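You operate a simulated robot arm through the tools that you are given. There is no shell and no other tool. Be economical: measure what you need, move in short steps, check, and stop when the job is done.

Carry out the task below with a simulated two-armed robot. There is one attempt and no reset: what you move stays moved.

TASK
Hold the reject pan on the sack bench top steady with one hand, lift the purple block out of it with the other and set it down on the sack bench top.

The check looks at the end state, three seconds after you hand in, the way a careful person would. Anything else that was tipped, shoved, dropped, spilled or broken makes it a failure.

THE ROBOT
Two 6-joint arms with two-finger grippers on one trunk, on a base that drives. Base frame: it is fixed to the floor where the robot stands at the start and does not move with it; the origin is under the middle of the robot, x ahead of it, y to its left, z up. Units: m, degrees, N and s.
The left shoulder is at the start at [0.06, 0.143, 0.875], the right one opposite. With the tool pointing down near the work surface each hand reaches from about 0.32 to 0.72 m from the robot's upright axis, wherever it stands, measured 20 degrees to its own side. Places, roughly: sack bench top [0.6, 0.3, 0.7]. Payload 2.45 kg a hand.
The TCP of each hand is the grasp point between the finger pads, 0.026 m short of the fingertips. In the tool frame z runs along the fingers and y along their closing line. Largest opening 0.096 m; the body of the gripper starts 0.069 m behind the TCP.
Orientation is that of the tool frame in the base frame, as a unit quaternion [w, x, y, z]. With the fingers straight down and closing along the base's y, the tool's x points along the base's -x, its y along +y and its z along -z.

THE INTERFACE
- The arms move only by the tool drive_tool. It takes "left_targets", "right_targets" or both (then of equal length, played together; a hand with none holds still); each is a list of rows, each a list of 6 numbers: the shift along the tool's x, y, z in m, then the turn, a rotation vector about the tool's x, y, z in degrees. In form: [[dx, dy, dz, wx, wy, wz], ...]. A call has 1 to 8 rows; each row is the pose to reach, as a shift and turn from the pose commanded when the call began, along the tool's axes at that moment. "left_grip" and "right_grip" are, for a hand that has rows, the finger opening in m, from 0 to 0.096, set as the call begins (left out, the last holds). A row lasts 0.2 s, in which the tool goes at most 0.05 m and 8.6 degrees; a call with a longer step from one row to the next is refused whole, and so is a gripper value outside its range. A pose out of reach is approached as far as the arm can. The call stops where the force on the tool passes 40 N (or 10 N more than at its start, if that is more) or the arm is blocked; 0.2 s more then pass. The fingers move at their own pace and stop on an object; they squeeze with about 23 N. The grip force told is the motor's: it shows also when the fingers shut on nothing. Time passes only in rows, and 0.2 s behind the last, so rows that repeat a pose let the fingers close. The reply holds the time, the measured pose of the TCP, the force on the tool along the base axes, the opening and the grip force, in the units named above and with some noise, with the torque about the TCP (base axes, N m) and any sound that the robot's microphone picked up, and new pictures: "pictures" is both (left out), scene, wrist or none (wrist: the cameras of the hands that moved).
- Cameras (640 x 400 px; columns grow to the right, rows downward): "scene" is now at [0.1239, 0.0228, 1.4652]; the picture's right is [0.34, -0.94, -0.00], its down [-0.81, -0.29, -0.51] and it looks along [0.48, 0.17, -0.86] (base axes); focal length 281 px, centre (320, 200). "left" rides on the left gripper at [0.082, -0.003, -0.098] in its tool frame; the picture's right is [0.04, 1.00, 0.00], its down [-0.73, 0.03, -0.68] and it looks along [-0.68, 0.03, 0.73] (tool axes); focal length 256 px, centre (320, 200). "right" rides on the right gripper at [0.082, 0.003, -0.098] in its tool frame; the picture's right is [-0.04, 1.00, 0.00], its down [-0.73, -0.03, -0.68] and it looks along [-0.68, -0.03, 0.73] (tool axes); focal length 256 px, centre (320, 200). There is no depth. A picture from a camera that has moved, and an enlarged one, comes with that camera's place and axes in the base frame and with its lens.
- move_column(by): slides the trunk up (or, below 0, down) by that many m; the arms and the scene camera ride with it, the base frame stays. It gives what a move gives, with no picture.
- drive_base(legs): drives the robot by 1 to 6 legs, each [ahead, turn to the left] in m and degrees, along the robot's own axes; the way and the turn of a leg run together, so that a leg with both is an arc; at most 1.5 m and 180 degrees a leg. The arms and the cameras ride along, it lands a little off, and it stops where it bumps. It gives what a move gives, and a new picture of the scene camera.
- turn_head(pan, tilt): turns the head with the scene camera to pan (to the left, within 86 degrees either way) and tilt (down, from -29 to 69), counted from straight ahead of the robot. It gives what a move gives, and a new picture of the scene camera.
- zoom(camera, box): a new picture of the part [left, top, right, bottom] of that camera's present view, enlarged. No time passes.
- hand_in(): hands the job in; it is judged then, once.

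Go step by step. Nothing tells you exact positions but the pictures and the camera data: compare them with the known pose of the tool, close in by small moves and look again before you grip or let go. The budget is 120 turns and 260 pictures, counting those below and the enlarged ones. Unless the task says otherwise, let go and move clear before handing in, and close with one line.

The tools are called after "Emit:" as name(argument=value, ...) on one line, values as JSON. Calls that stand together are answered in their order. drive_tool: Moves the arms, as the interface text tells. Its arguments: {"type":"object","properties":{"left_targets":{"type":"array","items":{"type":"array","items":{"type":"number"}}},"left_grip":{"type":"number"},"right_targets":{"type":"array","items":{"type":"array","items":{"type":"number"}}},"right_grip":{"type":"number"},"pictures":{"type":"string","enum":["both","scene","wrist","none"]}},"required":[]} The other tools are called the same way: move_column (by) slides the trunk up or down; drive_base (legs) drives the base; turn_head (pan, tilt) turns the head that bears the scene camera; zoom (camera, box) takes an enlarged picture of a part of a camera's view; hand_in () hands the job in.

At the start:

```text
clock: 0.0
left_position: [0.4022, 0.4454, 0.9629]
left_tool_rot: [-0.001, 0.001, 1.0, 0.0]
left_ft_force: [-0.3, -0.2, 0.6]
left_moment: [0.01, 0.0, 0.01]
left_gripper_width: 0.0961
left_finger_force: 0.0
right_position: [0.3002, 0.0463, 0.9545]
right_tool_rot: [0.0, 0.0, 1.0, -0.001]
right_ft_force: [-0.8, 0.8, 0.3]
right_moment: [0.01, 0.05, 0.01]
right_gripper_width: 0.0959
right_finger_force: 0.0
trunk travel left (down, up): [-0.5, 0.09]
robot x, y, heading: [0.0005, -0.0023, -0.2]
head pan, tilt: [19.8, 59.3]
```

scene: 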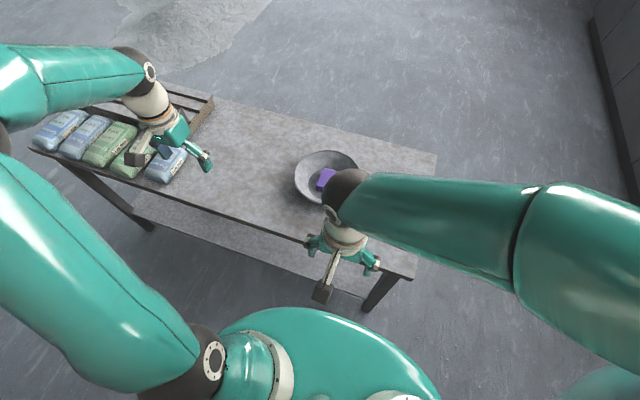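
right: 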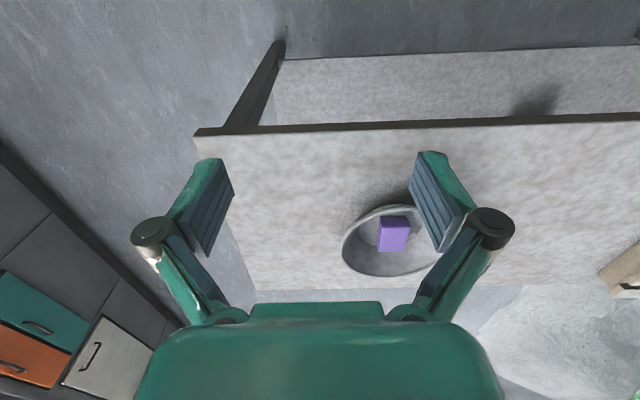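
left: 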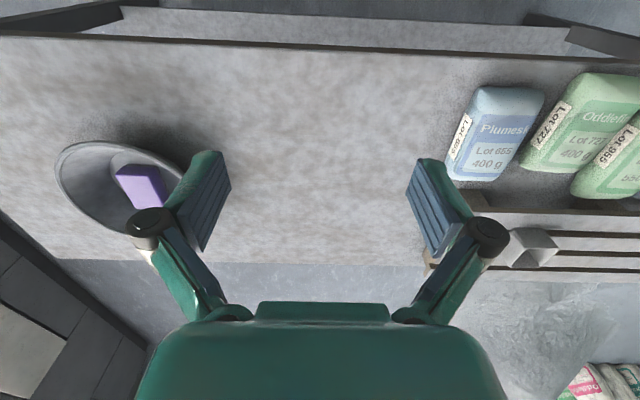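

The purple block sits in a shallow round pan near [0.61, 0.17, 0.72]. I'll zoom in to measure the pan and block.

Emit:
zoom(camera="scene", box=[260, 120, 420, 220])

Emit:
zoom(camera="left", box=[40, 120, 240, 245])

Emit:
zoom(camera="right", box=[310, 180, 470, 280])

```text
4.00 times, centred on (340, 170) of scene
camera zoom: at [0.1239, 0.0228, 1.4652], right [0.34, -0.94, 0.0], down [-0.81, -0.29, -0.51], along [0.48, 0.17, -0.86], focal length 1126 px, centre (240, 320)
```

zoom: 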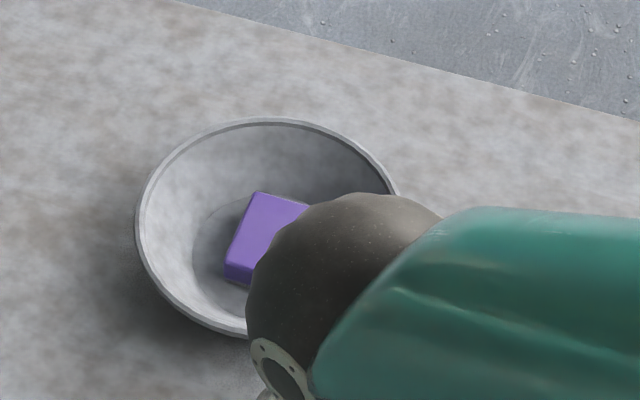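

```text
3.20 times, centred on (140, 182) of left
camera zoom: at [0.3202, 0.4427, 1.0613], right [-0.04, 1.0, 0.0], down [0.73, 0.03, 0.68], along [0.68, 0.03, -0.73], focal length 819 px, centre (896, 256)
```

zoom: 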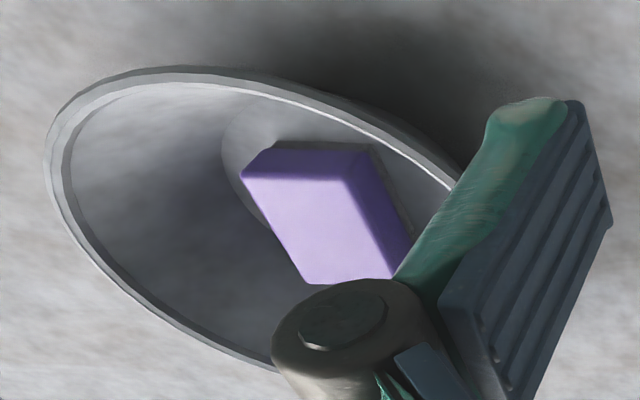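

```text
4.00 times, centred on (390, 230) of right
camera zoom: at [0.2189, 0.05, 1.0513], right [0.04, 1.0, 0.0], down [0.73, -0.03, 0.68], along [0.68, -0.03, -0.73], focal length 1024 px, centre (40, 80)
```

zoom: 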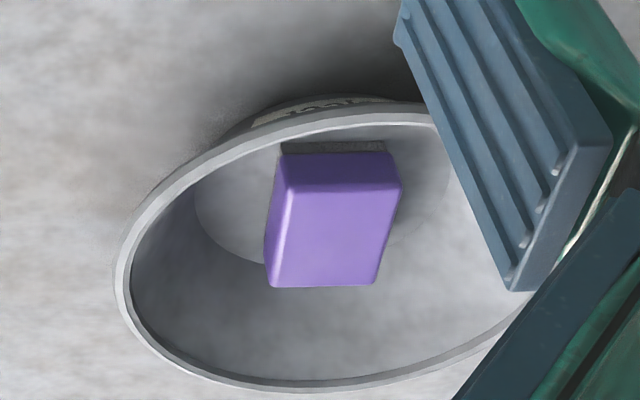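

The three views agree: block top centre is about [0.602, 0.168, 0.752], roughly 0.05 m wide in y. The pan rim is centred near [0.603, 0.178], radius about 0.10 m, at z about 0.77. The right hand will hold the -y rim, tilted along the wall, and the left will take the block. First I'll move the right hand to a pre-grasp pose.

Emit:
drive_tool(right_targets=[[-0.038, -0.0025, 0.009, -3.75, 0, 0], [-0.076, -0.005, 0.018, -7.5, 0, 0], [-0.114, -0.0075, 0.027, -11.25, 0, 0], [-0.152, -0.01, 0.036, -15, 0, 0], [-0.19, -0.0125, 0.045, -18.75, 0, 0], [-0.228, -0.015, 0.055, -22.5, 0, 0], [-0.266, -0.017, 0.065, -26.25, 0, 0], [-0.303, -0.018, 0.075, -30, 0, 0]], right_grip=0.05)

```text
clock: 1.8
left_position: [0.4024, 0.4455, 0.9625]
left_tool_rot: [-0.001, 0.001, 1.0, 0.001]
left_ft_force: [0.1, 0.0, -0.9]
left_moment: [0.04, 0.02, -0.01]
left_gripper_width: 0.0959
left_finger_force: 0.0
right_position: [0.6052, 0.028, 0.8798]
right_tool_rot: [0.0, 0.0, 0.966, 0.26]
right_ft_force: [-0.2, 0.8, 0.3]
right_moment: [0.0, -0.01, 0.02]
right_gripper_width: 0.05
right_finger_force: 0.0
trunk travel left (down, up): [-0.5, 0.09]
robot x, y, heading: [-0.0013, -0.0027, -0.2]
head pan, tilt: [19.8, 59.3]
camera scene: at [0.1255, 0.0226, 1.465], right [0.34, -0.94, 0.0], down [-0.81, -0.29, -0.51], along [0.48, 0.17, -0.86], focal length 281 px, centre (320, 200)
camera right: at [0.5239, -0.0185, 0.9646], right [0.04, 0.86, 0.5], down [0.73, -0.37, 0.57], along [0.68, 0.34, -0.65], focal length 256 px, centre (320, 200)
```

scene: 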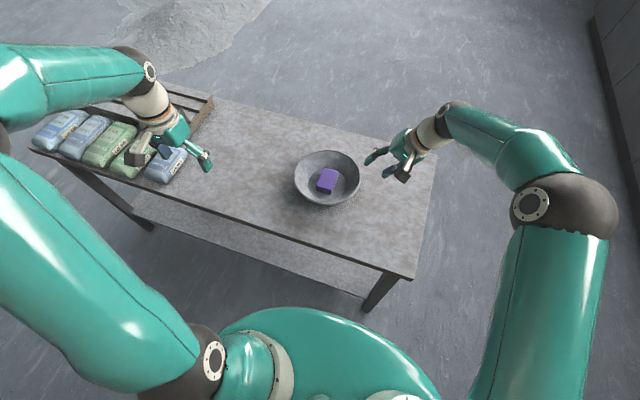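
right: 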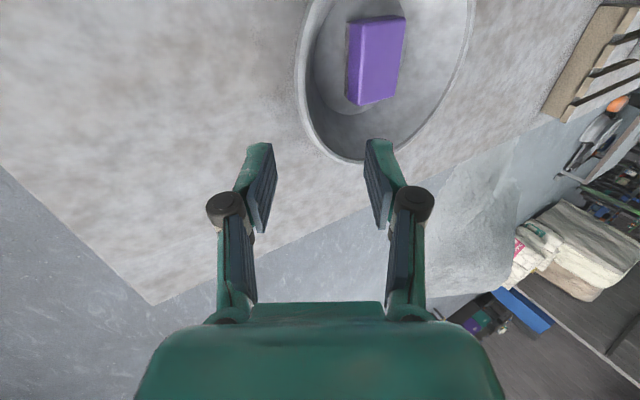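

Now the pan is fully visible in the scene view; I'll zoom to fix its rim and the block's angle.

Emit:
zoom(camera="scene", box=[280, 130, 408, 210])

Emit:
zoom(camera="right", box=[200, 0, 520, 200])

```text
5.00 times, centred on (344, 170) of scene
camera zoom: at [0.1255, 0.0226, 1.465], right [0.34, -0.94, 0.0], down [-0.81, -0.29, -0.51], along [0.48, 0.17, -0.86], focal length 1407 px, centre (200, 350)
```

zoom: 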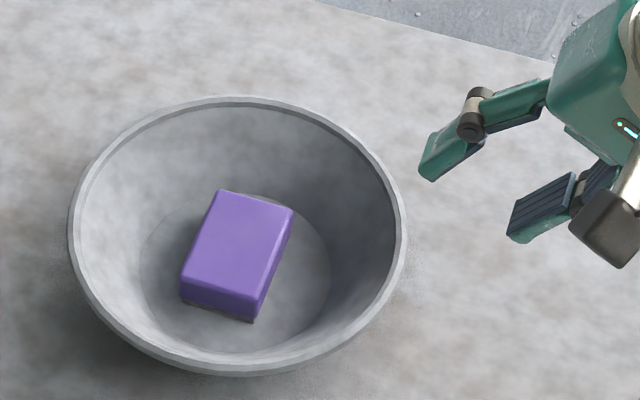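

```text
2.00 times, centred on (360, 100) of right
camera zoom: at [0.5239, -0.0185, 0.9646], right [0.04, 0.86, 0.5], down [0.73, -0.37, 0.57], along [0.68, 0.34, -0.65], focal length 512 px, centre (240, 400)
```

zoom: 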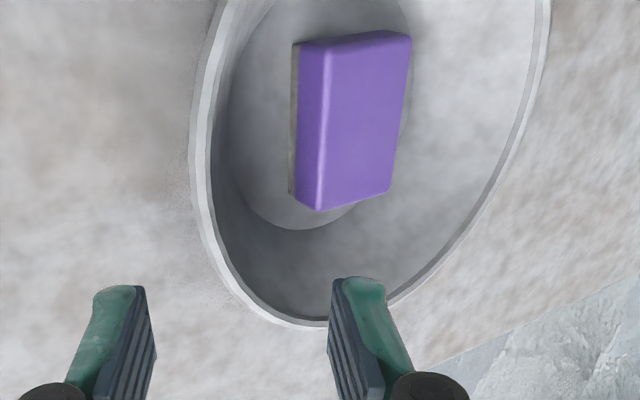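

Pan centre is about [0.601, 0.169], rim radius 0.103, z 0.77, so the -y rim is at y about 0.068. I'll approach halfway along the wall line and check.

Emit:
drive_tool(right_targets=[[0.001, -0.0186, 0.03, 0, 0, 0], [0.002, -0.0186, 0.06, 0, 0, 0], [0.002, -0.0186, 0.085, 0, 0, 0]], right_grip=0.046)

Emit:
zoom(camera="scene", box=[280, 130, 408, 210])

```text
clock: 2.6
left_position: [0.4024, 0.445, 0.9628]
left_tool_rot: [0.0, 0.0, 1.0, -0.001]
left_ft_force: [0.1, 0.4, -0.4]
left_moment: [0.01, -0.02, 0.03]
left_gripper_width: 0.0961
left_finger_force: 0.1
right_position: [0.6022, 0.0554, 0.7967]
right_tool_rot: [0.0, -0.001, 0.966, 0.259]
right_ft_force: [0.5, 1.0, -0.1]
right_moment: [-0.02, 0.04, -0.02]
right_gripper_width: 0.0455
right_finger_force: 0.1
trunk travel left (down, up): [-0.5, 0.09]
robot x, y, heading: [0.0005, 0.0031, 0.1]
head pan, tilt: [19.8, 59.3]
camera scene: at [0.1251, 0.023, 1.4651], right [0.34, -0.94, 0.0], down [-0.81, -0.29, -0.51], along [0.48, 0.17, -0.86], focal length 281 px, centre (320, 200)
camera right: at [0.5208, 0.0093, 0.8814], right [0.04, 0.87, 0.5], down [0.73, -0.37, 0.57], along [0.68, 0.34, -0.65], focal length 256 px, centre (320, 200)
```

scene: 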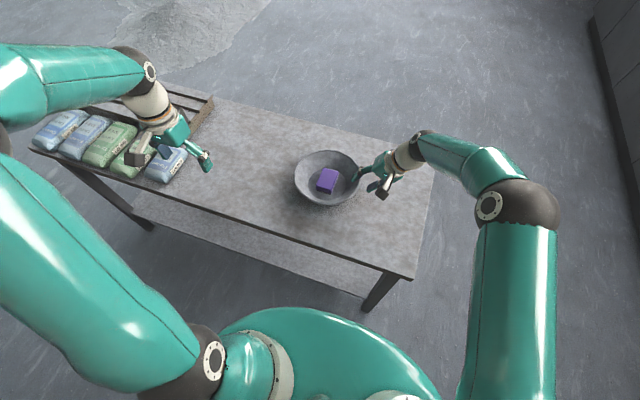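
right: 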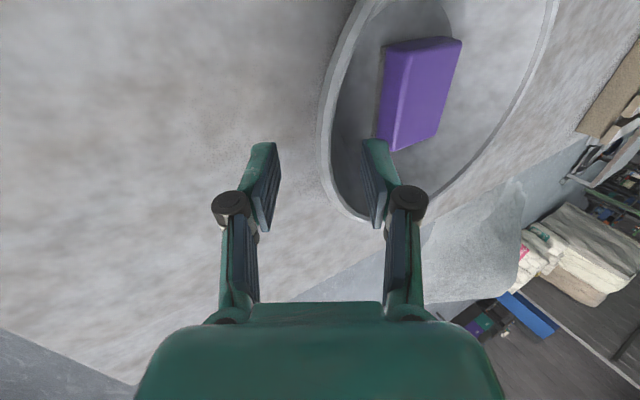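

```text
5.00 times, centred on (344, 170) of scene
camera zoom: at [0.1251, 0.023, 1.4651], right [0.34, -0.94, 0.0], down [-0.81, -0.29, -0.51], along [0.48, 0.17, -0.86], focal length 1407 px, centre (200, 350)
```

zoom: 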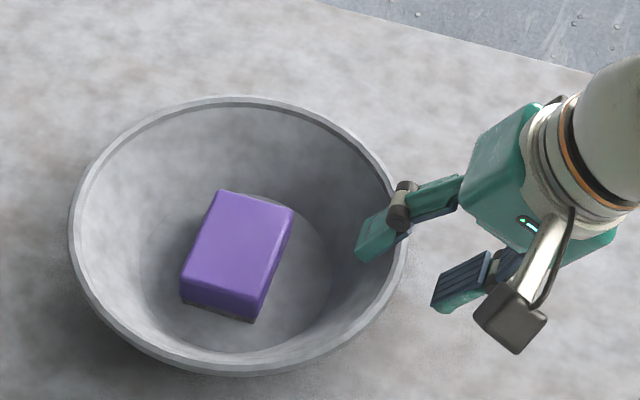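

The rim passes between the fingers. I'll advance the remaining 0.04 m with a slight centring shift.

Emit:
drive_tool(right_targets=[[0, 0.001, 0.02, 0, 0, 0], [0, 0.002, 0.04, 0, 0, 0]])

Emit:
zoom(camera="right", box=[200, 80, 456, 240])

Emit:
zoom(camera="scene", box=[280, 130, 408, 210])

```text
clock: 3.2
left_position: [0.4014, 0.4446, 0.963]
left_tool_rot: [0.001, 0.0, 1.0, 0.0]
left_ft_force: [0.4, -0.3, -0.6]
left_moment: [0.0, -0.01, -0.01]
left_gripper_width: 0.0961
left_finger_force: 0.0
right_position: [0.6029, 0.0768, 0.7627]
right_tool_rot: [0.0, 0.0, 0.966, 0.259]
right_ft_force: [0.0, 0.4, -0.9]
right_moment: [0.02, 0.01, 0.0]
right_gripper_width: 0.0457
right_finger_force: 0.0
trunk travel left (down, up): [-0.5, 0.09]
robot x, y, heading: [-0.0005, 0.0018, 0.2]
head pan, tilt: [19.8, 59.3]
camera scene: at [0.1243, 0.0229, 1.4652], right [0.34, -0.94, 0.0], down [-0.81, -0.29, -0.51], along [0.48, 0.17, -0.86], focal length 281 px, centre (320, 200)
camera right: at [0.5204, 0.0307, 0.8484], right [0.04, 0.87, 0.5], down [0.73, -0.36, 0.57], along [0.68, 0.34, -0.65], focal length 256 px, centre (320, 200)
```

scene: 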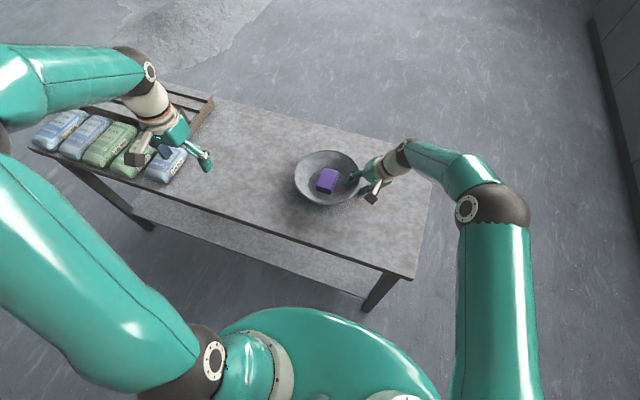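
right: 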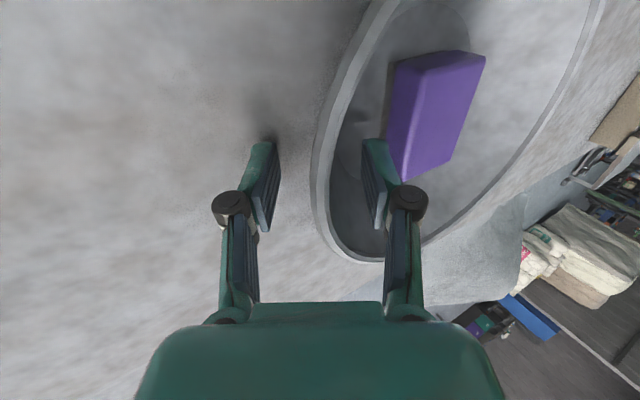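

```text
2.50 times, centred on (328, 160) of right
camera zoom: at [0.5204, 0.0307, 0.8484], right [0.04, 0.87, 0.5], down [0.73, -0.36, 0.57], along [0.68, 0.34, -0.65], focal length 640 px, centre (300, 300)
```

zoom: 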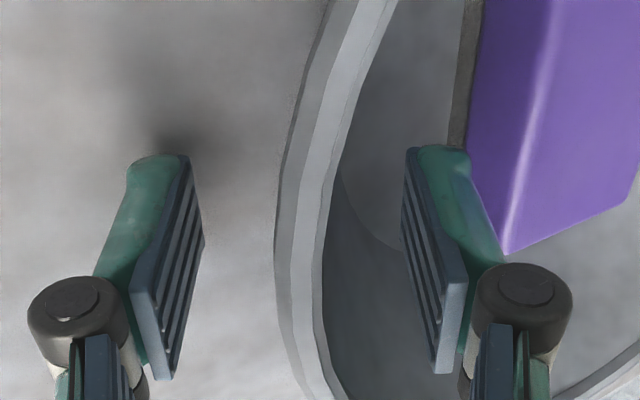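

```text
5.00 times, centred on (344, 170) of scene
camera zoom: at [0.1243, 0.0229, 1.4652], right [0.34, -0.94, 0.0], down [-0.81, -0.29, -0.51], along [0.48, 0.17, -0.86], focal length 1407 px, centre (200, 350)
```

zoom: 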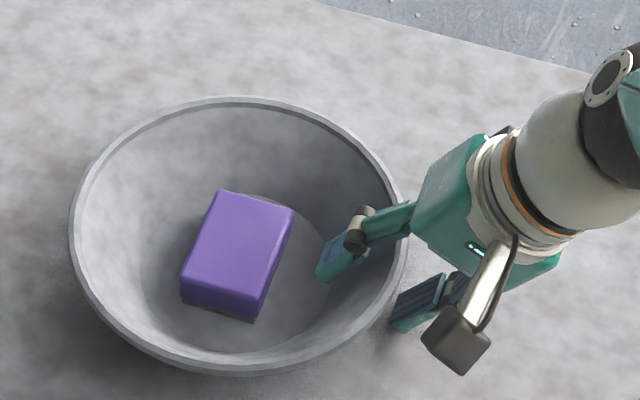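

The rim is centred between the fingers. I'll close partway, check, then squeeze.

Emit:
drive_tool(right_targets=[[0, 0, 0, 0, 0, 0], [0, 0, 0, 0, 0, 0]], right_grip=0.024, pictures="none")

Emit:
zoom(camera="right", box=[200, 80, 456, 240])

```text
clock: 3.8
left_position: [0.4026, 0.4458, 0.9631]
left_tool_rot: [0.0, 0.0, 1.0, 0.0]
left_ft_force: [0.5, 0.0, -0.5]
left_moment: [0.0, -0.01, -0.01]
left_gripper_width: 0.0957
left_finger_force: 0.1
right_position: [0.6023, 0.076, 0.7642]
right_tool_rot: [0.0, 0.0, 0.966, 0.258]
right_ft_force: [0.3, 1.3, 0.8]
right_moment: [0.02, 0.01, 0.03]
right_gripper_width: 0.0249
right_finger_force: 0.8
trunk travel left (down, up): [-0.5, 0.09]
robot x, y, heading: [-0.0001, -0.0012, -0.1]
head pan, tilt: [19.8, 59.3]
```

```text
2.50 times, centred on (328, 160) of right
camera zoom: at [0.5203, 0.0306, 0.8488], right [0.04, 0.87, 0.5], down [0.73, -0.36, 0.57], along [0.68, 0.34, -0.65], focal length 640 px, centre (300, 300)
```

zoom: 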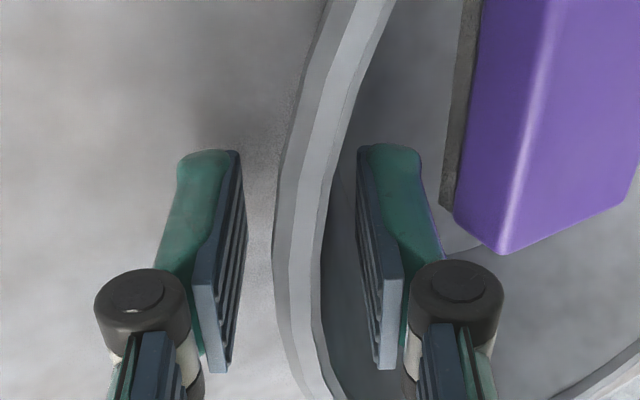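

Still centred with roughly equal gaps. Closing fully on the rim.

Emit:
drive_tool(right_targets=[[0, 0, 0, 0, 0, 0], [0, 0, 0, 0, 0, 0], [0, 0, 0, 0, 0, 0]], right_grip=0.0)

Emit:
zoom(camera="scene", box=[280, 130, 408, 210])

```text
clock: 4.6
left_position: [0.4006, 0.4463, 0.9643]
left_tool_rot: [0.001, 0.0, 1.0, 0.0]
left_ft_force: [0.6, 0.0, -0.4]
left_moment: [0.01, 0.01, 0.0]
left_gripper_width: 0.0963
left_finger_force: 0.1
right_position: [0.6019, 0.0766, 0.7652]
right_tool_rot: [0.001, 0.0, 0.966, 0.26]
right_ft_force: [1.9, 3.6, 13.2]
right_moment: [1.06, 0.15, -0.03]
right_gripper_width: 0.0111
right_finger_force: 23.1
trunk travel left (down, up): [-0.5, 0.09]
robot x, y, heading: [-0.0007, 0.0012, -0.0]
head pan, tilt: [19.8, 59.3]
camera scene: at [0.1231, 0.0229, 1.4654], right [0.34, -0.94, 0.0], down [-0.81, -0.29, -0.51], along [0.48, 0.17, -0.86], focal length 281 px, centre (320, 200)
camera right: at [0.5202, 0.0309, 0.8503], right [0.04, 0.86, 0.5], down [0.73, -0.37, 0.57], along [0.68, 0.34, -0.65], focal length 256 px, centre (320, 200)
```

scene: 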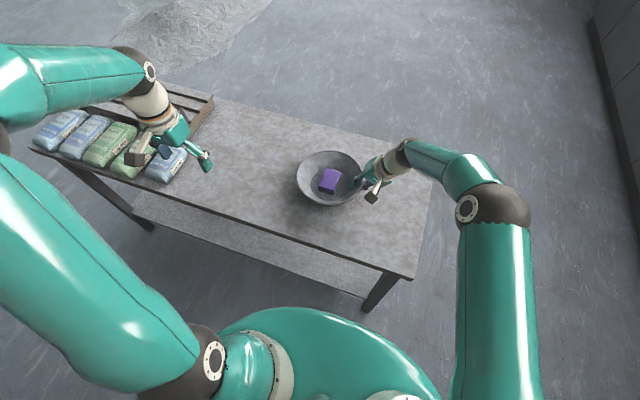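
right: 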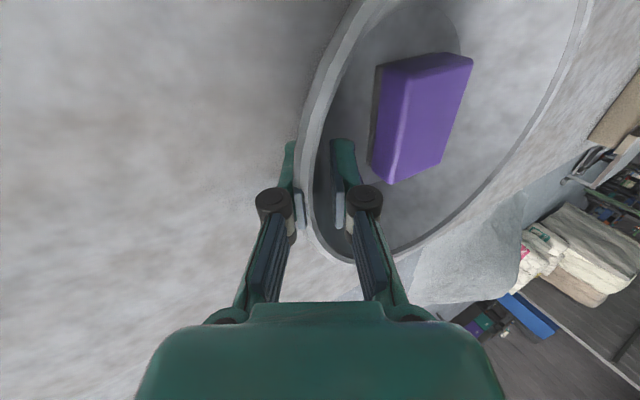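

```text
5.00 times, centred on (344, 170) of scene
camera zoom: at [0.1231, 0.0229, 1.4654], right [0.34, -0.94, 0.0], down [-0.81, -0.29, -0.51], along [0.48, 0.17, -0.86], focal length 1407 px, centre (200, 350)
```

zoom: 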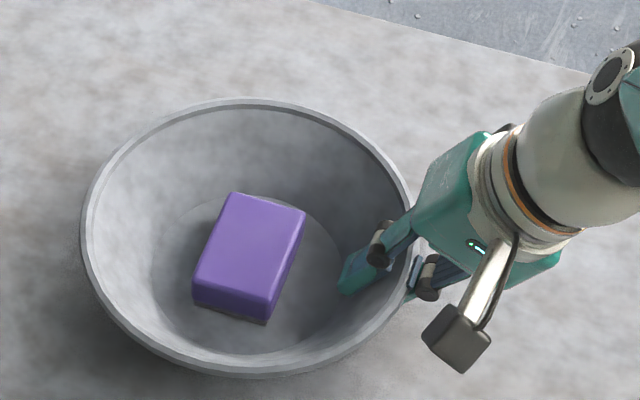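

The right hand holds the rim firmly at 0.011 m opening and presses the pan flat. It moved about 7 mm as the fingers centred. The block is now at about [0.602, 0.161], aligned with x and 0.047 wide in y. I'll bring the left hand above it.

Emit:
drive_tool(left_targets=[[-0.025, -0.0355, 0.012, 0, 0, 0], [-0.05, -0.071, 0.024, 0, 0, 0], [-0.075, -0.1065, 0.036, 0, 0, 0], [-0.1, -0.142, 0.048, 0, 0, 0], [-0.125, -0.1775, 0.06, 0, 0, 0], [-0.15, -0.213, 0.072, 0, 0, 0], [-0.175, -0.2485, 0.085, 0, 0, 0], [-0.2, -0.284, 0.1, 0, 0, 0]], left_grip=0.072)

Emit:
zoom(camera="left", box=[200, 0, 456, 160])

```text
clock: 6.4
left_position: [0.6007, 0.1605, 0.8646]
left_tool_rot: [0.0, 0.001, 1.0, 0.001]
left_ft_force: [0.7, 0.2, 0.1]
left_moment: [0.01, -0.01, 0.01]
left_gripper_width: 0.072
left_finger_force: 0.0
right_position: [0.6012, 0.0777, 0.7644]
right_tool_rot: [0.001, 0.0, 0.966, 0.259]
right_ft_force: [4.8, 5.6, 21.2]
right_moment: [1.15, 0.22, -0.15]
right_gripper_width: 0.0114
right_finger_force: 22.4
trunk travel left (down, up): [-0.5, 0.09]
robot x, y, heading: [0.0014, -0.0, 0.3]
head pan, tilt: [19.8, 59.3]
camera scene: at [0.123, 0.0227, 1.4654], right [0.34, -0.94, 0.0], down [-0.81, -0.29, -0.51], along [0.48, 0.17, -0.86], focal length 281 px, centre (320, 200)
camera left: at [0.5199, 0.157, 0.9629], right [-0.04, 1.0, 0.0], down [0.73, 0.03, 0.68], along [0.68, 0.03, -0.73], focal length 256 px, centre (320, 200)
```

scene: 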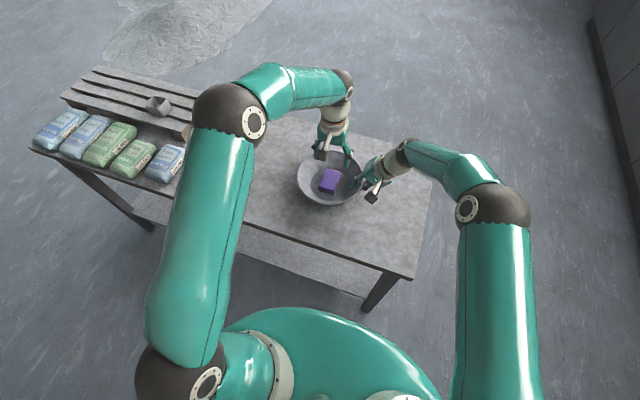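
left: 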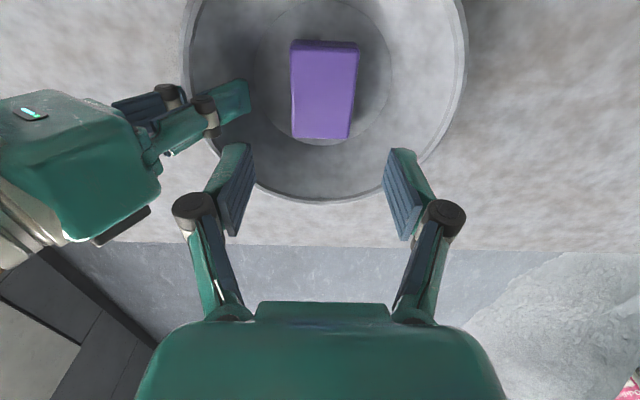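

```text
2.50 times, centred on (328, 80) of left
camera zoom: at [0.5199, 0.157, 0.9629], right [-0.04, 1.0, 0.0], down [0.73, 0.03, 0.68], along [0.68, 0.03, -0.73], focal length 640 px, centre (300, 500)
```

zoom: 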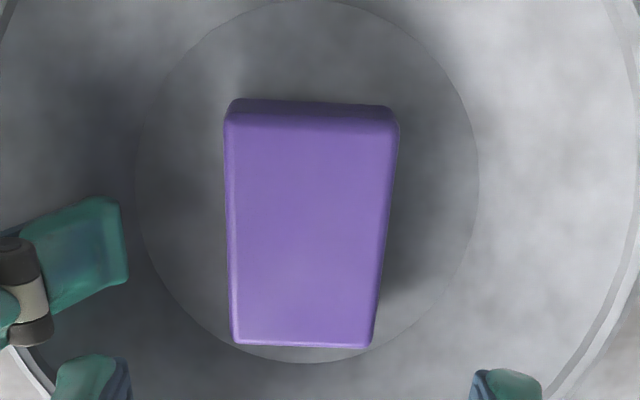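

The block top is centred at [0.601, 0.163], aligned with the tool and 0.05 wide. I'll shift 2.5 mm in y and descend most of the way.

Emit:
drive_tool(left_targets=[[0, 0.0025, 0.03, 0, 0, 0], [0, 0.0025, 0.06, 0, 0, 0], [0, 0.0025, 0.08, 0, 0, 0]])

Emit:
zoom(camera="left", box=[160, 40, 480, 240])

```text
clock: 7.2
left_position: [0.5999, 0.1643, 0.7831]
left_tool_rot: [0.001, 0.0, 1.0, 0.0]
left_ft_force: [0.7, -0.7, 0.4]
left_moment: [-0.01, 0.0, 0.0]
left_gripper_width: 0.072
left_finger_force: 0.1
right_position: [0.6017, 0.0761, 0.7634]
right_tool_rot: [0.001, 0.0, 0.966, 0.259]
right_ft_force: [4.3, 5.5, 20.5]
right_moment: [1.09, 0.17, -0.13]
right_gripper_width: 0.0117
right_finger_force: 22.9
trunk travel left (down, up): [-0.5, 0.09]
robot x, y, heading: [0.0018, 0.0014, 0.1]
head pan, tilt: [19.8, 59.3]
camera scene: at [0.1228, 0.023, 1.4653], right [0.34, -0.94, 0.0], down [-0.81, -0.29, -0.51], along [0.48, 0.17, -0.86], focal length 281 px, centre (320, 200)
camera left: at [0.5199, 0.1611, 0.8822], right [-0.04, 1.0, 0.0], down [0.73, 0.03, 0.68], along [0.68, 0.03, -0.73], focal length 256 px, centre (320, 200)
```

scene: 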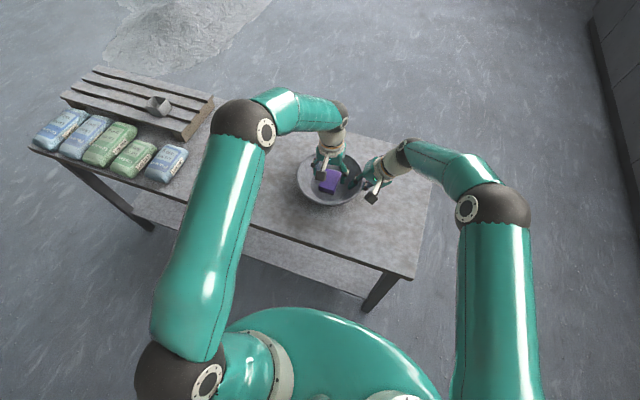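
left: 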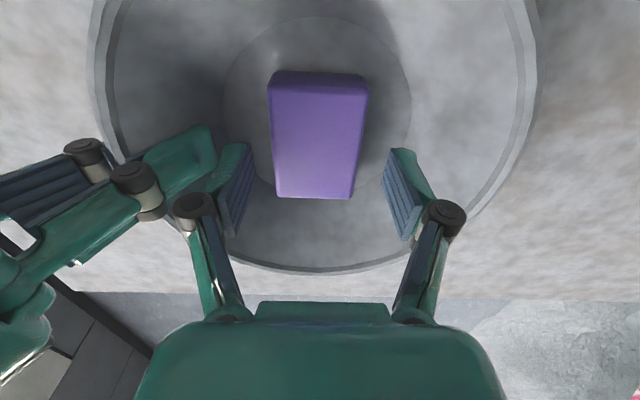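

```text
2.00 times, centred on (320, 140) of left
camera zoom: at [0.5199, 0.1611, 0.8822], right [-0.04, 1.0, 0.0], down [0.73, 0.03, 0.68], along [0.68, 0.03, -0.73], focal length 512 px, centre (320, 320)
```

zoom: 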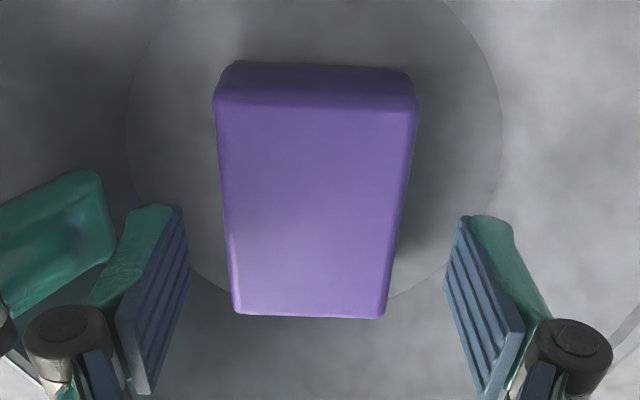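

Alignment is good within a millimetre or so and the hands are clear of each other. Descending the last 0.037 m around the block.

Emit:
drive_tool(left_targets=[[0, -0.001, 0.02, 0, 0, 0], [0, -0.001, 0.037, 0, 0, 0]])

Emit:
zoom(camera="left", box=[160, 40, 480, 240])

Emit:
zoom(camera="scene", box=[280, 130, 408, 210])

```text
clock: 7.8
left_position: [0.6024, 0.1628, 0.7462]
left_tool_rot: [0.001, -0.001, 1.0, -0.001]
left_ft_force: [-0.7, 0.0, 0.3]
left_moment: [0.01, 0.01, -0.02]
left_gripper_width: 0.072
left_finger_force: 0.0
right_position: [0.6011, 0.0754, 0.7637]
right_tool_rot: [0.001, 0.0, 0.966, 0.259]
right_ft_force: [3.7, 5.1, 21.8]
right_moment: [0.99, 0.11, -0.17]
right_gripper_width: 0.0117
right_finger_force: 22.8
trunk travel left (down, up): [-0.5, 0.09]
robot x, y, heading: [0.0009, -0.0007, -0.0]
head pan, tilt: [19.8, 59.3]
camera scene: at [0.1227, 0.0229, 1.4654], right [0.34, -0.94, 0.0], down [-0.81, -0.29, -0.51], along [0.48, 0.17, -0.86], focal length 281 px, centre (320, 200)
camera left: at [0.52, 0.1605, 0.8445], right [-0.04, 1.0, 0.0], down [0.73, 0.03, 0.68], along [0.68, 0.03, -0.73], focal length 256 px, centre (320, 200)
```

scene: 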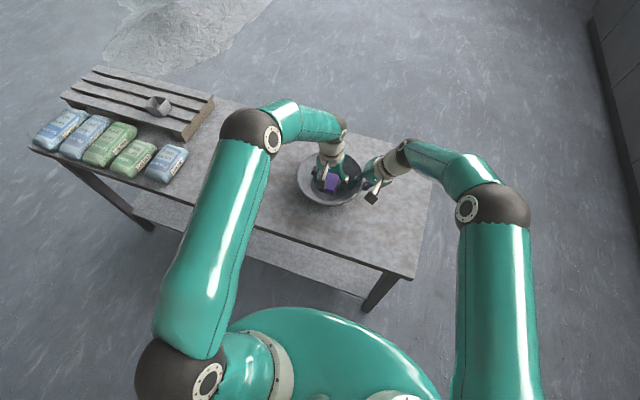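
left: 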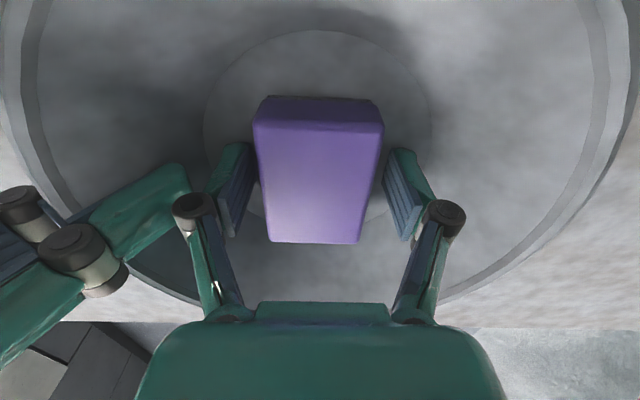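

```text
2.00 times, centred on (320, 140) of left
camera zoom: at [0.52, 0.1605, 0.8445], right [-0.04, 1.0, 0.0], down [0.73, 0.03, 0.68], along [0.68, 0.03, -0.73], focal length 512 px, centre (320, 320)
```

zoom: 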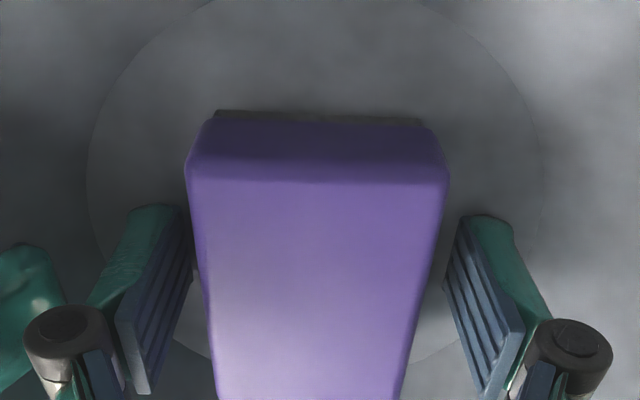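

```text
5.00 times, centred on (344, 170) of scene
camera zoom: at [0.1227, 0.0229, 1.4654], right [0.34, -0.94, 0.0], down [-0.81, -0.29, -0.51], along [0.48, 0.17, -0.86], focal length 1407 px, centre (200, 350)
```

zoom: 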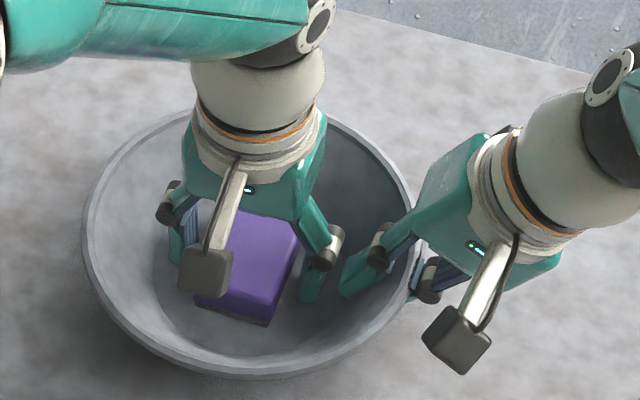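

The block is between the pads, well centred. Closing the left gripper.

Emit:
drive_tool(left_targets=[[0, 0, 0, 0, 0, 0], [0, 0, 0, 0, 0, 0], [0, 0, 0, 0, 0, 0]], left_grip=0.03, pictures="wrist")

```text
clock: 8.6
left_position: [0.6027, 0.164, 0.7484]
left_tool_rot: [0.004, 0.0, 1.0, 0.0]
left_ft_force: [0.9, -1.7, 31.8]
left_moment: [-0.11, 0.21, -0.08]
left_gripper_width: 0.051
left_finger_force: 22.7
right_position: [0.6003, 0.0765, 0.7645]
right_tool_rot: [0.001, 0.0, 0.966, 0.259]
right_ft_force: [10.7, 10.0, 8.2]
right_moment: [0.93, -0.35, -0.64]
right_gripper_width: 0.012
right_finger_force: 23.9
trunk travel left (down, up): [-0.5, 0.09]
robot x, y, heading: [0.0007, 0.0032, 0.0]
head pan, tilt: [19.8, 59.3]
camera left: at [0.5206, 0.1601, 0.8471], right [-0.04, 1.0, 0.0], down [0.73, 0.03, 0.69], along [0.68, 0.03, -0.73], focal length 256 px, centre (320, 200)
```

left: 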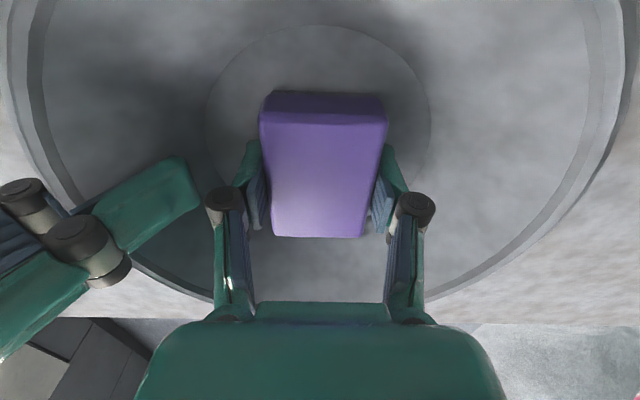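

The block is gripped at 0.051 m, with an upward push on the left hand, probably the tips bearing on the pan floor. I'll lift slowly and check that the pan stays put.

Emit:
drive_tool(left_targets=[[0, 0, -0.003, 0, 0, 0], [0, 0, -0.006, 0, 0, 0], [0, 0, -0.01, 0, 0, 0], [0, 0, -0.015, 0, 0, 0]], left_grip=0.03)

Emit:
zoom(camera="scene", box=[280, 130, 408, 210])

```text
clock: 9.6
left_position: [0.6009, 0.1628, 0.7613]
left_tool_rot: [0.001, 0.0, 1.0, 0.001]
left_ft_force: [-1.0, 0.3, -1.3]
left_moment: [0.02, -0.04, 0.02]
left_gripper_width: 0.0505
left_finger_force: 23.2
right_position: [0.6007, 0.0759, 0.7641]
right_tool_rot: [0.001, 0.0, 0.966, 0.259]
right_ft_force: [-0.3, 1.2, 20.6]
right_moment: [0.94, 0.5, 0.06]
right_gripper_width: 0.0119
right_finger_force: 23.3
trunk travel left (down, up): [-0.5, 0.09]
robot x, y, heading: [-0.0025, 0.0002, -0.1]
head pan, tilt: [19.8, 59.3]
camera scene: at [0.1224, 0.0225, 1.4653], right [0.34, -0.94, 0.0], down [-0.81, -0.29, -0.51], along [0.48, 0.17, -0.86], focal length 281 px, centre (320, 200)
camera left: at [0.5193, 0.1601, 0.8597], right [-0.04, 1.0, 0.0], down [0.73, 0.03, 0.68], along [0.68, 0.03, -0.73], focal length 256 px, centre (320, 200)
```

scene: 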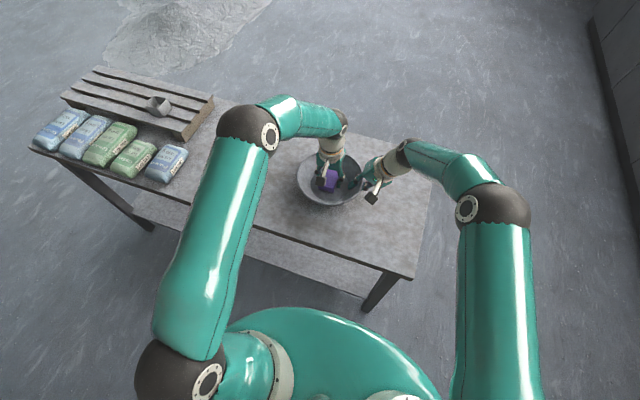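
left: 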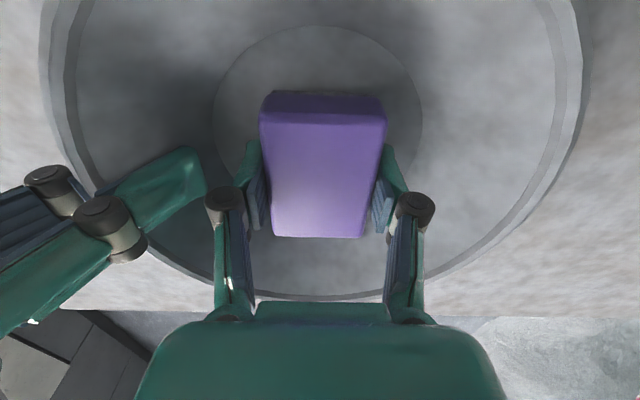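

```text
5.00 times, centred on (344, 170) of scene
camera zoom: at [0.1224, 0.0225, 1.4653], right [0.34, -0.94, 0.0], down [-0.81, -0.29, -0.51], along [0.48, 0.17, -0.86], focal length 1407 px, centre (200, 350)
```

zoom: 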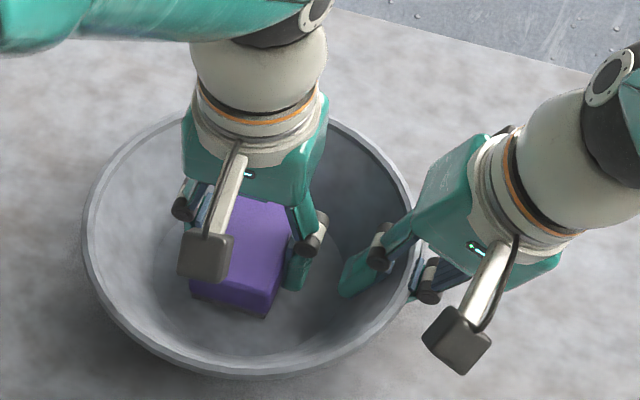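

The block is free and the pan hasn't moved. Lifting it well above the rim, then over to the clear bench to the left.

Emit:
drive_tool(left_targets=[[0, 0, -0.03, 0, 0, 0], [0, 0, -0.06, 0, 0, 0], [0, 0, -0.09, 0, 0, 0], [0, 0.035, -0.1, 0, 0, 0], [0, 0.075, -0.1, 0, 0, 0], [0, 0.115, -0.1, 0, 0, 0], [0, 0.155, -0.1, 0, 0, 0], [0, 0.195, -0.1, 0, 0, 0]])

Emit:
zoom(camera="scene", box=[170, 90, 410, 240])

```text
clock: 11.4
left_position: [0.6002, 0.3576, 0.8615]
left_tool_rot: [0.0, -0.001, 1.0, 0.0]
left_ft_force: [0.6, 1.2, -1.4]
left_moment: [0.01, 0.01, -0.05]
left_gripper_width: 0.0511
left_finger_force: 22.9
right_position: [0.6003, 0.0761, 0.7639]
right_tool_rot: [-0.001, 0.001, 0.966, 0.259]
right_ft_force: [-2.8, 0.3, 18.9]
right_moment: [0.81, 0.22, -0.09]
right_gripper_width: 0.0118
right_finger_force: 23.5
trunk travel left (down, up): [-0.5, 0.09]
robot x, y, heading: [-0.0009, -0.0015, 0.2]
head pan, tilt: [19.8, 59.3]
camera scene: at [0.1223, 0.0227, 1.4653], right [0.34, -0.94, 0.0], down [-0.81, -0.29, -0.51], along [0.48, 0.17, -0.86], focal length 281 px, centre (320, 200)
camera left: at [0.5188, 0.3553, 0.9602], right [-0.04, 1.0, 0.0], down [0.73, 0.03, 0.68], along [0.68, 0.03, -0.73], focal length 256 px, centre (320, 200)
```

scene: 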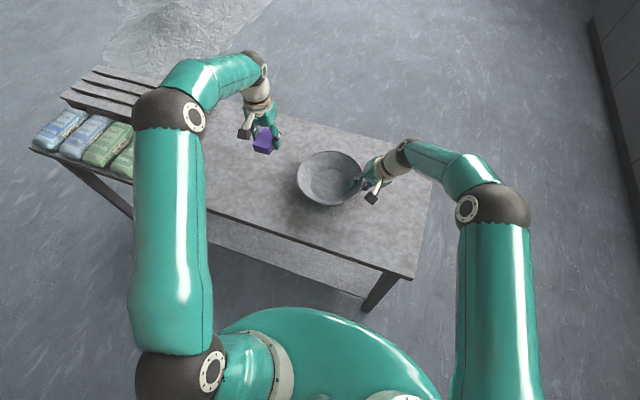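
left: 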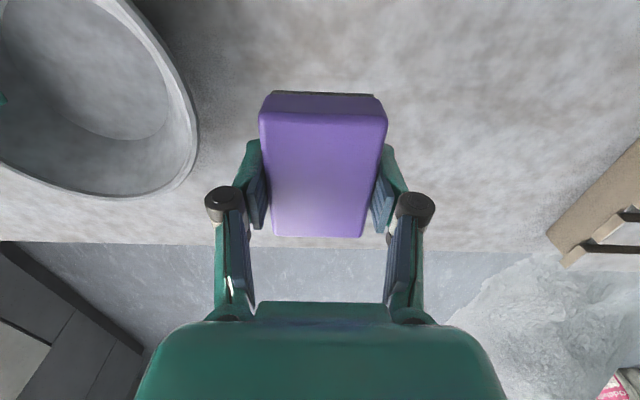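

```text
2.67 times, centred on (290, 165) of scene
camera zoom: at [0.1223, 0.0227, 1.4653], right [0.34, -0.94, 0.0], down [-0.81, -0.29, -0.51], along [0.48, 0.17, -0.86], focal length 750 px, centre (400, 293)
```

zoom: 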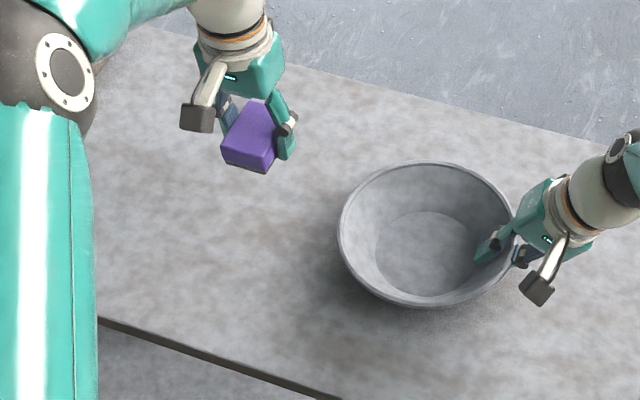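

The block is securely held over clear bench at [0.60, 0.36]. I'll lower it to about 3 cm above the top and look.

Emit:
drive_tool(left_targets=[[0, 0.01, 0.03, 0, 0, 0], [0, 0.015, 0.06, 0, 0, 0], [0, 0.015, 0.09, 0, 0, 0], [0, 0.015, 0.105, 0, 0, 0]], pictures="none")

Emit:
zoom(camera="scene", box=[200, 90, 328, 170])

```text
clock: 12.4
left_position: [0.6012, 0.3737, 0.7567]
left_tool_rot: [0.001, 0.0, 1.0, 0.001]
left_ft_force: [0.6, -0.6, -0.7]
left_moment: [0.03, 0.04, 0.04]
left_gripper_width: 0.0508
left_finger_force: 23.7
right_position: [0.6009, 0.0764, 0.7629]
right_tool_rot: [0.0, 0.0, 0.966, 0.259]
right_ft_force: [-2.0, -0.5, 17.1]
right_moment: [0.91, 0.4, 0.1]
right_gripper_width: 0.0119
right_finger_force: 22.8
trunk travel left (down, up): [-0.5, 0.09]
robot x, y, heading: [0.0008, -0.0028, -0.2]
head pan, tilt: [19.8, 59.3]
```

```text
5.00 times, centred on (264, 130) of scene
camera zoom: at [0.1225, 0.0225, 1.4654], right [0.34, -0.94, 0.0], down [-0.81, -0.29, -0.51], along [0.48, 0.17, -0.86], focal length 1407 px, centre (600, 550)
```

zoom: 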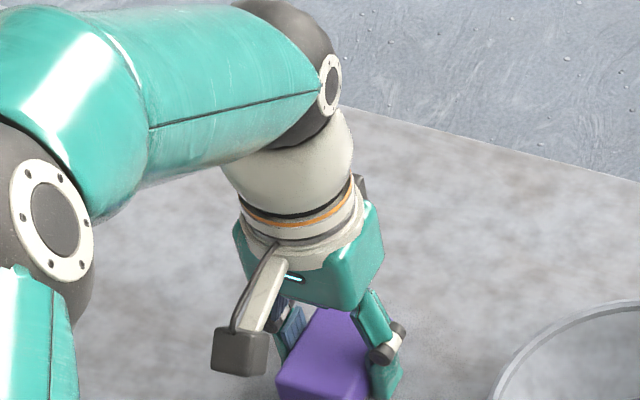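

Still no contact. Lowering in 4 mm steps until I feel the bench.

Emit:
drive_tool(left_targets=[[0, 0, 0.004, 0, 0, 0], [0, 0, 0.008, 0, 0, 0], [0, 0, 0.012, 0, 0, 0], [0, 0, 0.016, 0, 0, 0], [0, 0, 0.02, 0, 0, 0]], pictures="wrist")

Emit:
zoom(camera="scene", box=[200, 110, 328, 190])

```text
clock: 13.7
left_position: [0.6025, 0.3731, 0.7451]
left_tool_rot: [0.004, -0.001, 1.0, 0.002]
left_ft_force: [-7.3, -1.2, 16.0]
left_moment: [-0.54, 0.37, -0.24]
left_gripper_width: 0.051
left_finger_force: 23.0
right_position: [0.6, 0.075, 0.7646]
right_tool_rot: [0.001, 0.0, 0.966, 0.26]
right_ft_force: [-1.2, -0.8, 6.3]
right_moment: [0.78, 0.35, 0.2]
right_gripper_width: 0.0114
right_finger_force: 22.7
trunk travel left (down, up): [-0.5, 0.09]
robot x, y, heading: [0.0009, 0.0015, -0.2]
head pan, tilt: [19.8, 59.3]
stopped in row 5 (left hand): the force on the tool passed its limit at 42 N (the readings are from after the stop); the commanded pose is now the measured one
camera left: at [0.5206, 0.3703, 0.8423], right [-0.04, 1.0, 0.0], down [0.73, 0.03, 0.69], along [0.69, 0.03, -0.73], focal length 256 px, centre (320, 200)
```

left: 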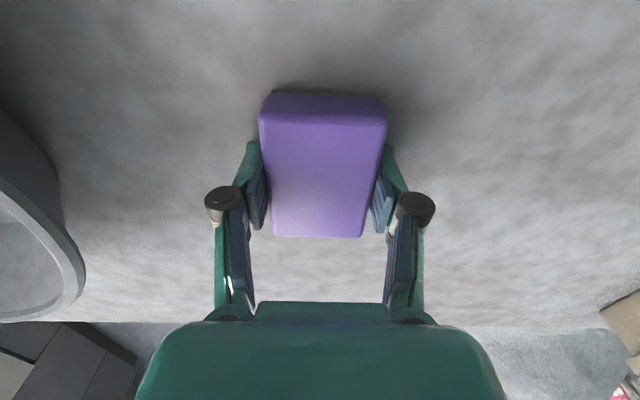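

```text
5.00 times, centred on (264, 150) of scene
camera zoom: at [0.1212, 0.0213, 1.4653], right [0.34, -0.94, 0.0], down [-0.81, -0.29, -0.51], along [0.48, 0.17, -0.86], focal length 1407 px, centre (600, 450)
```

zoom: 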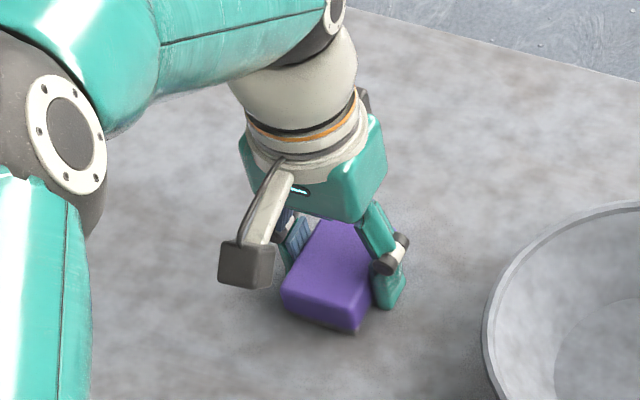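

Contact with the bench at TCP z about 0.743. I'll ease up a millimetre and open, then look.

Emit:
drive_tool(left_targets=[[0, 0, -0.0015, 0, 0, 0]], pictures="none")

Emit:
drive_tool(left_targets=[[0, 0, 0, 0, 0, 0], [0, 0, 0, 0, 0, 0]], left_grip=0.074, pictures="wrist")

```text
clock: 14.1
left_position: [0.6024, 0.373, 0.7432]
left_tool_rot: [0.004, 0.0, 1.0, 0.003]
left_ft_force: [-4.1, -2.2, 12.8]
left_moment: [-0.45, 0.27, -0.13]
left_gripper_width: 0.0507
left_finger_force: 23.3
right_position: [0.6001, 0.0765, 0.7648]
right_tool_rot: [0.0, 0.0, 0.966, 0.259]
right_ft_force: [-1.3, -2.2, 8.7]
right_moment: [1.02, 0.47, 0.26]
right_gripper_width: 0.0118
right_finger_force: 22.8
trunk travel left (down, up): [-0.5, 0.09]
robot x, y, heading: [0.003, 0.0004, -0.0]
head pan, tilt: [19.8, 59.3]
```

```text
clock: 14.7
left_position: [0.603, 0.3737, 0.7436]
left_tool_rot: [0.003, -0.001, 1.0, 0.002]
left_ft_force: [0.6, 0.1, -0.6]
left_moment: [0.03, -0.02, 0.03]
left_gripper_width: 0.0739
left_finger_force: 0.1
right_position: [0.5994, 0.0757, 0.7637]
right_tool_rot: [0.001, -0.001, 0.966, 0.259]
right_ft_force: [-3.2, -3.2, 16.5]
right_moment: [0.9, 0.43, 0.33]
right_gripper_width: 0.0118
right_finger_force: 22.5
trunk travel left (down, up): [-0.5, 0.09]
robot x, y, heading: [0.0023, -0.0013, -0.0]
head pan, tilt: [19.8, 59.3]
camera left: at [0.5209, 0.3707, 0.8411], right [-0.04, 1.0, 0.0], down [0.73, 0.03, 0.68], along [0.68, 0.03, -0.73], focal length 256 px, centre (320, 200)
```

left: 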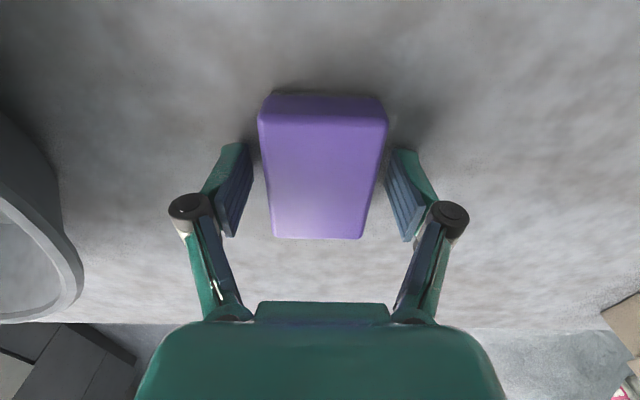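

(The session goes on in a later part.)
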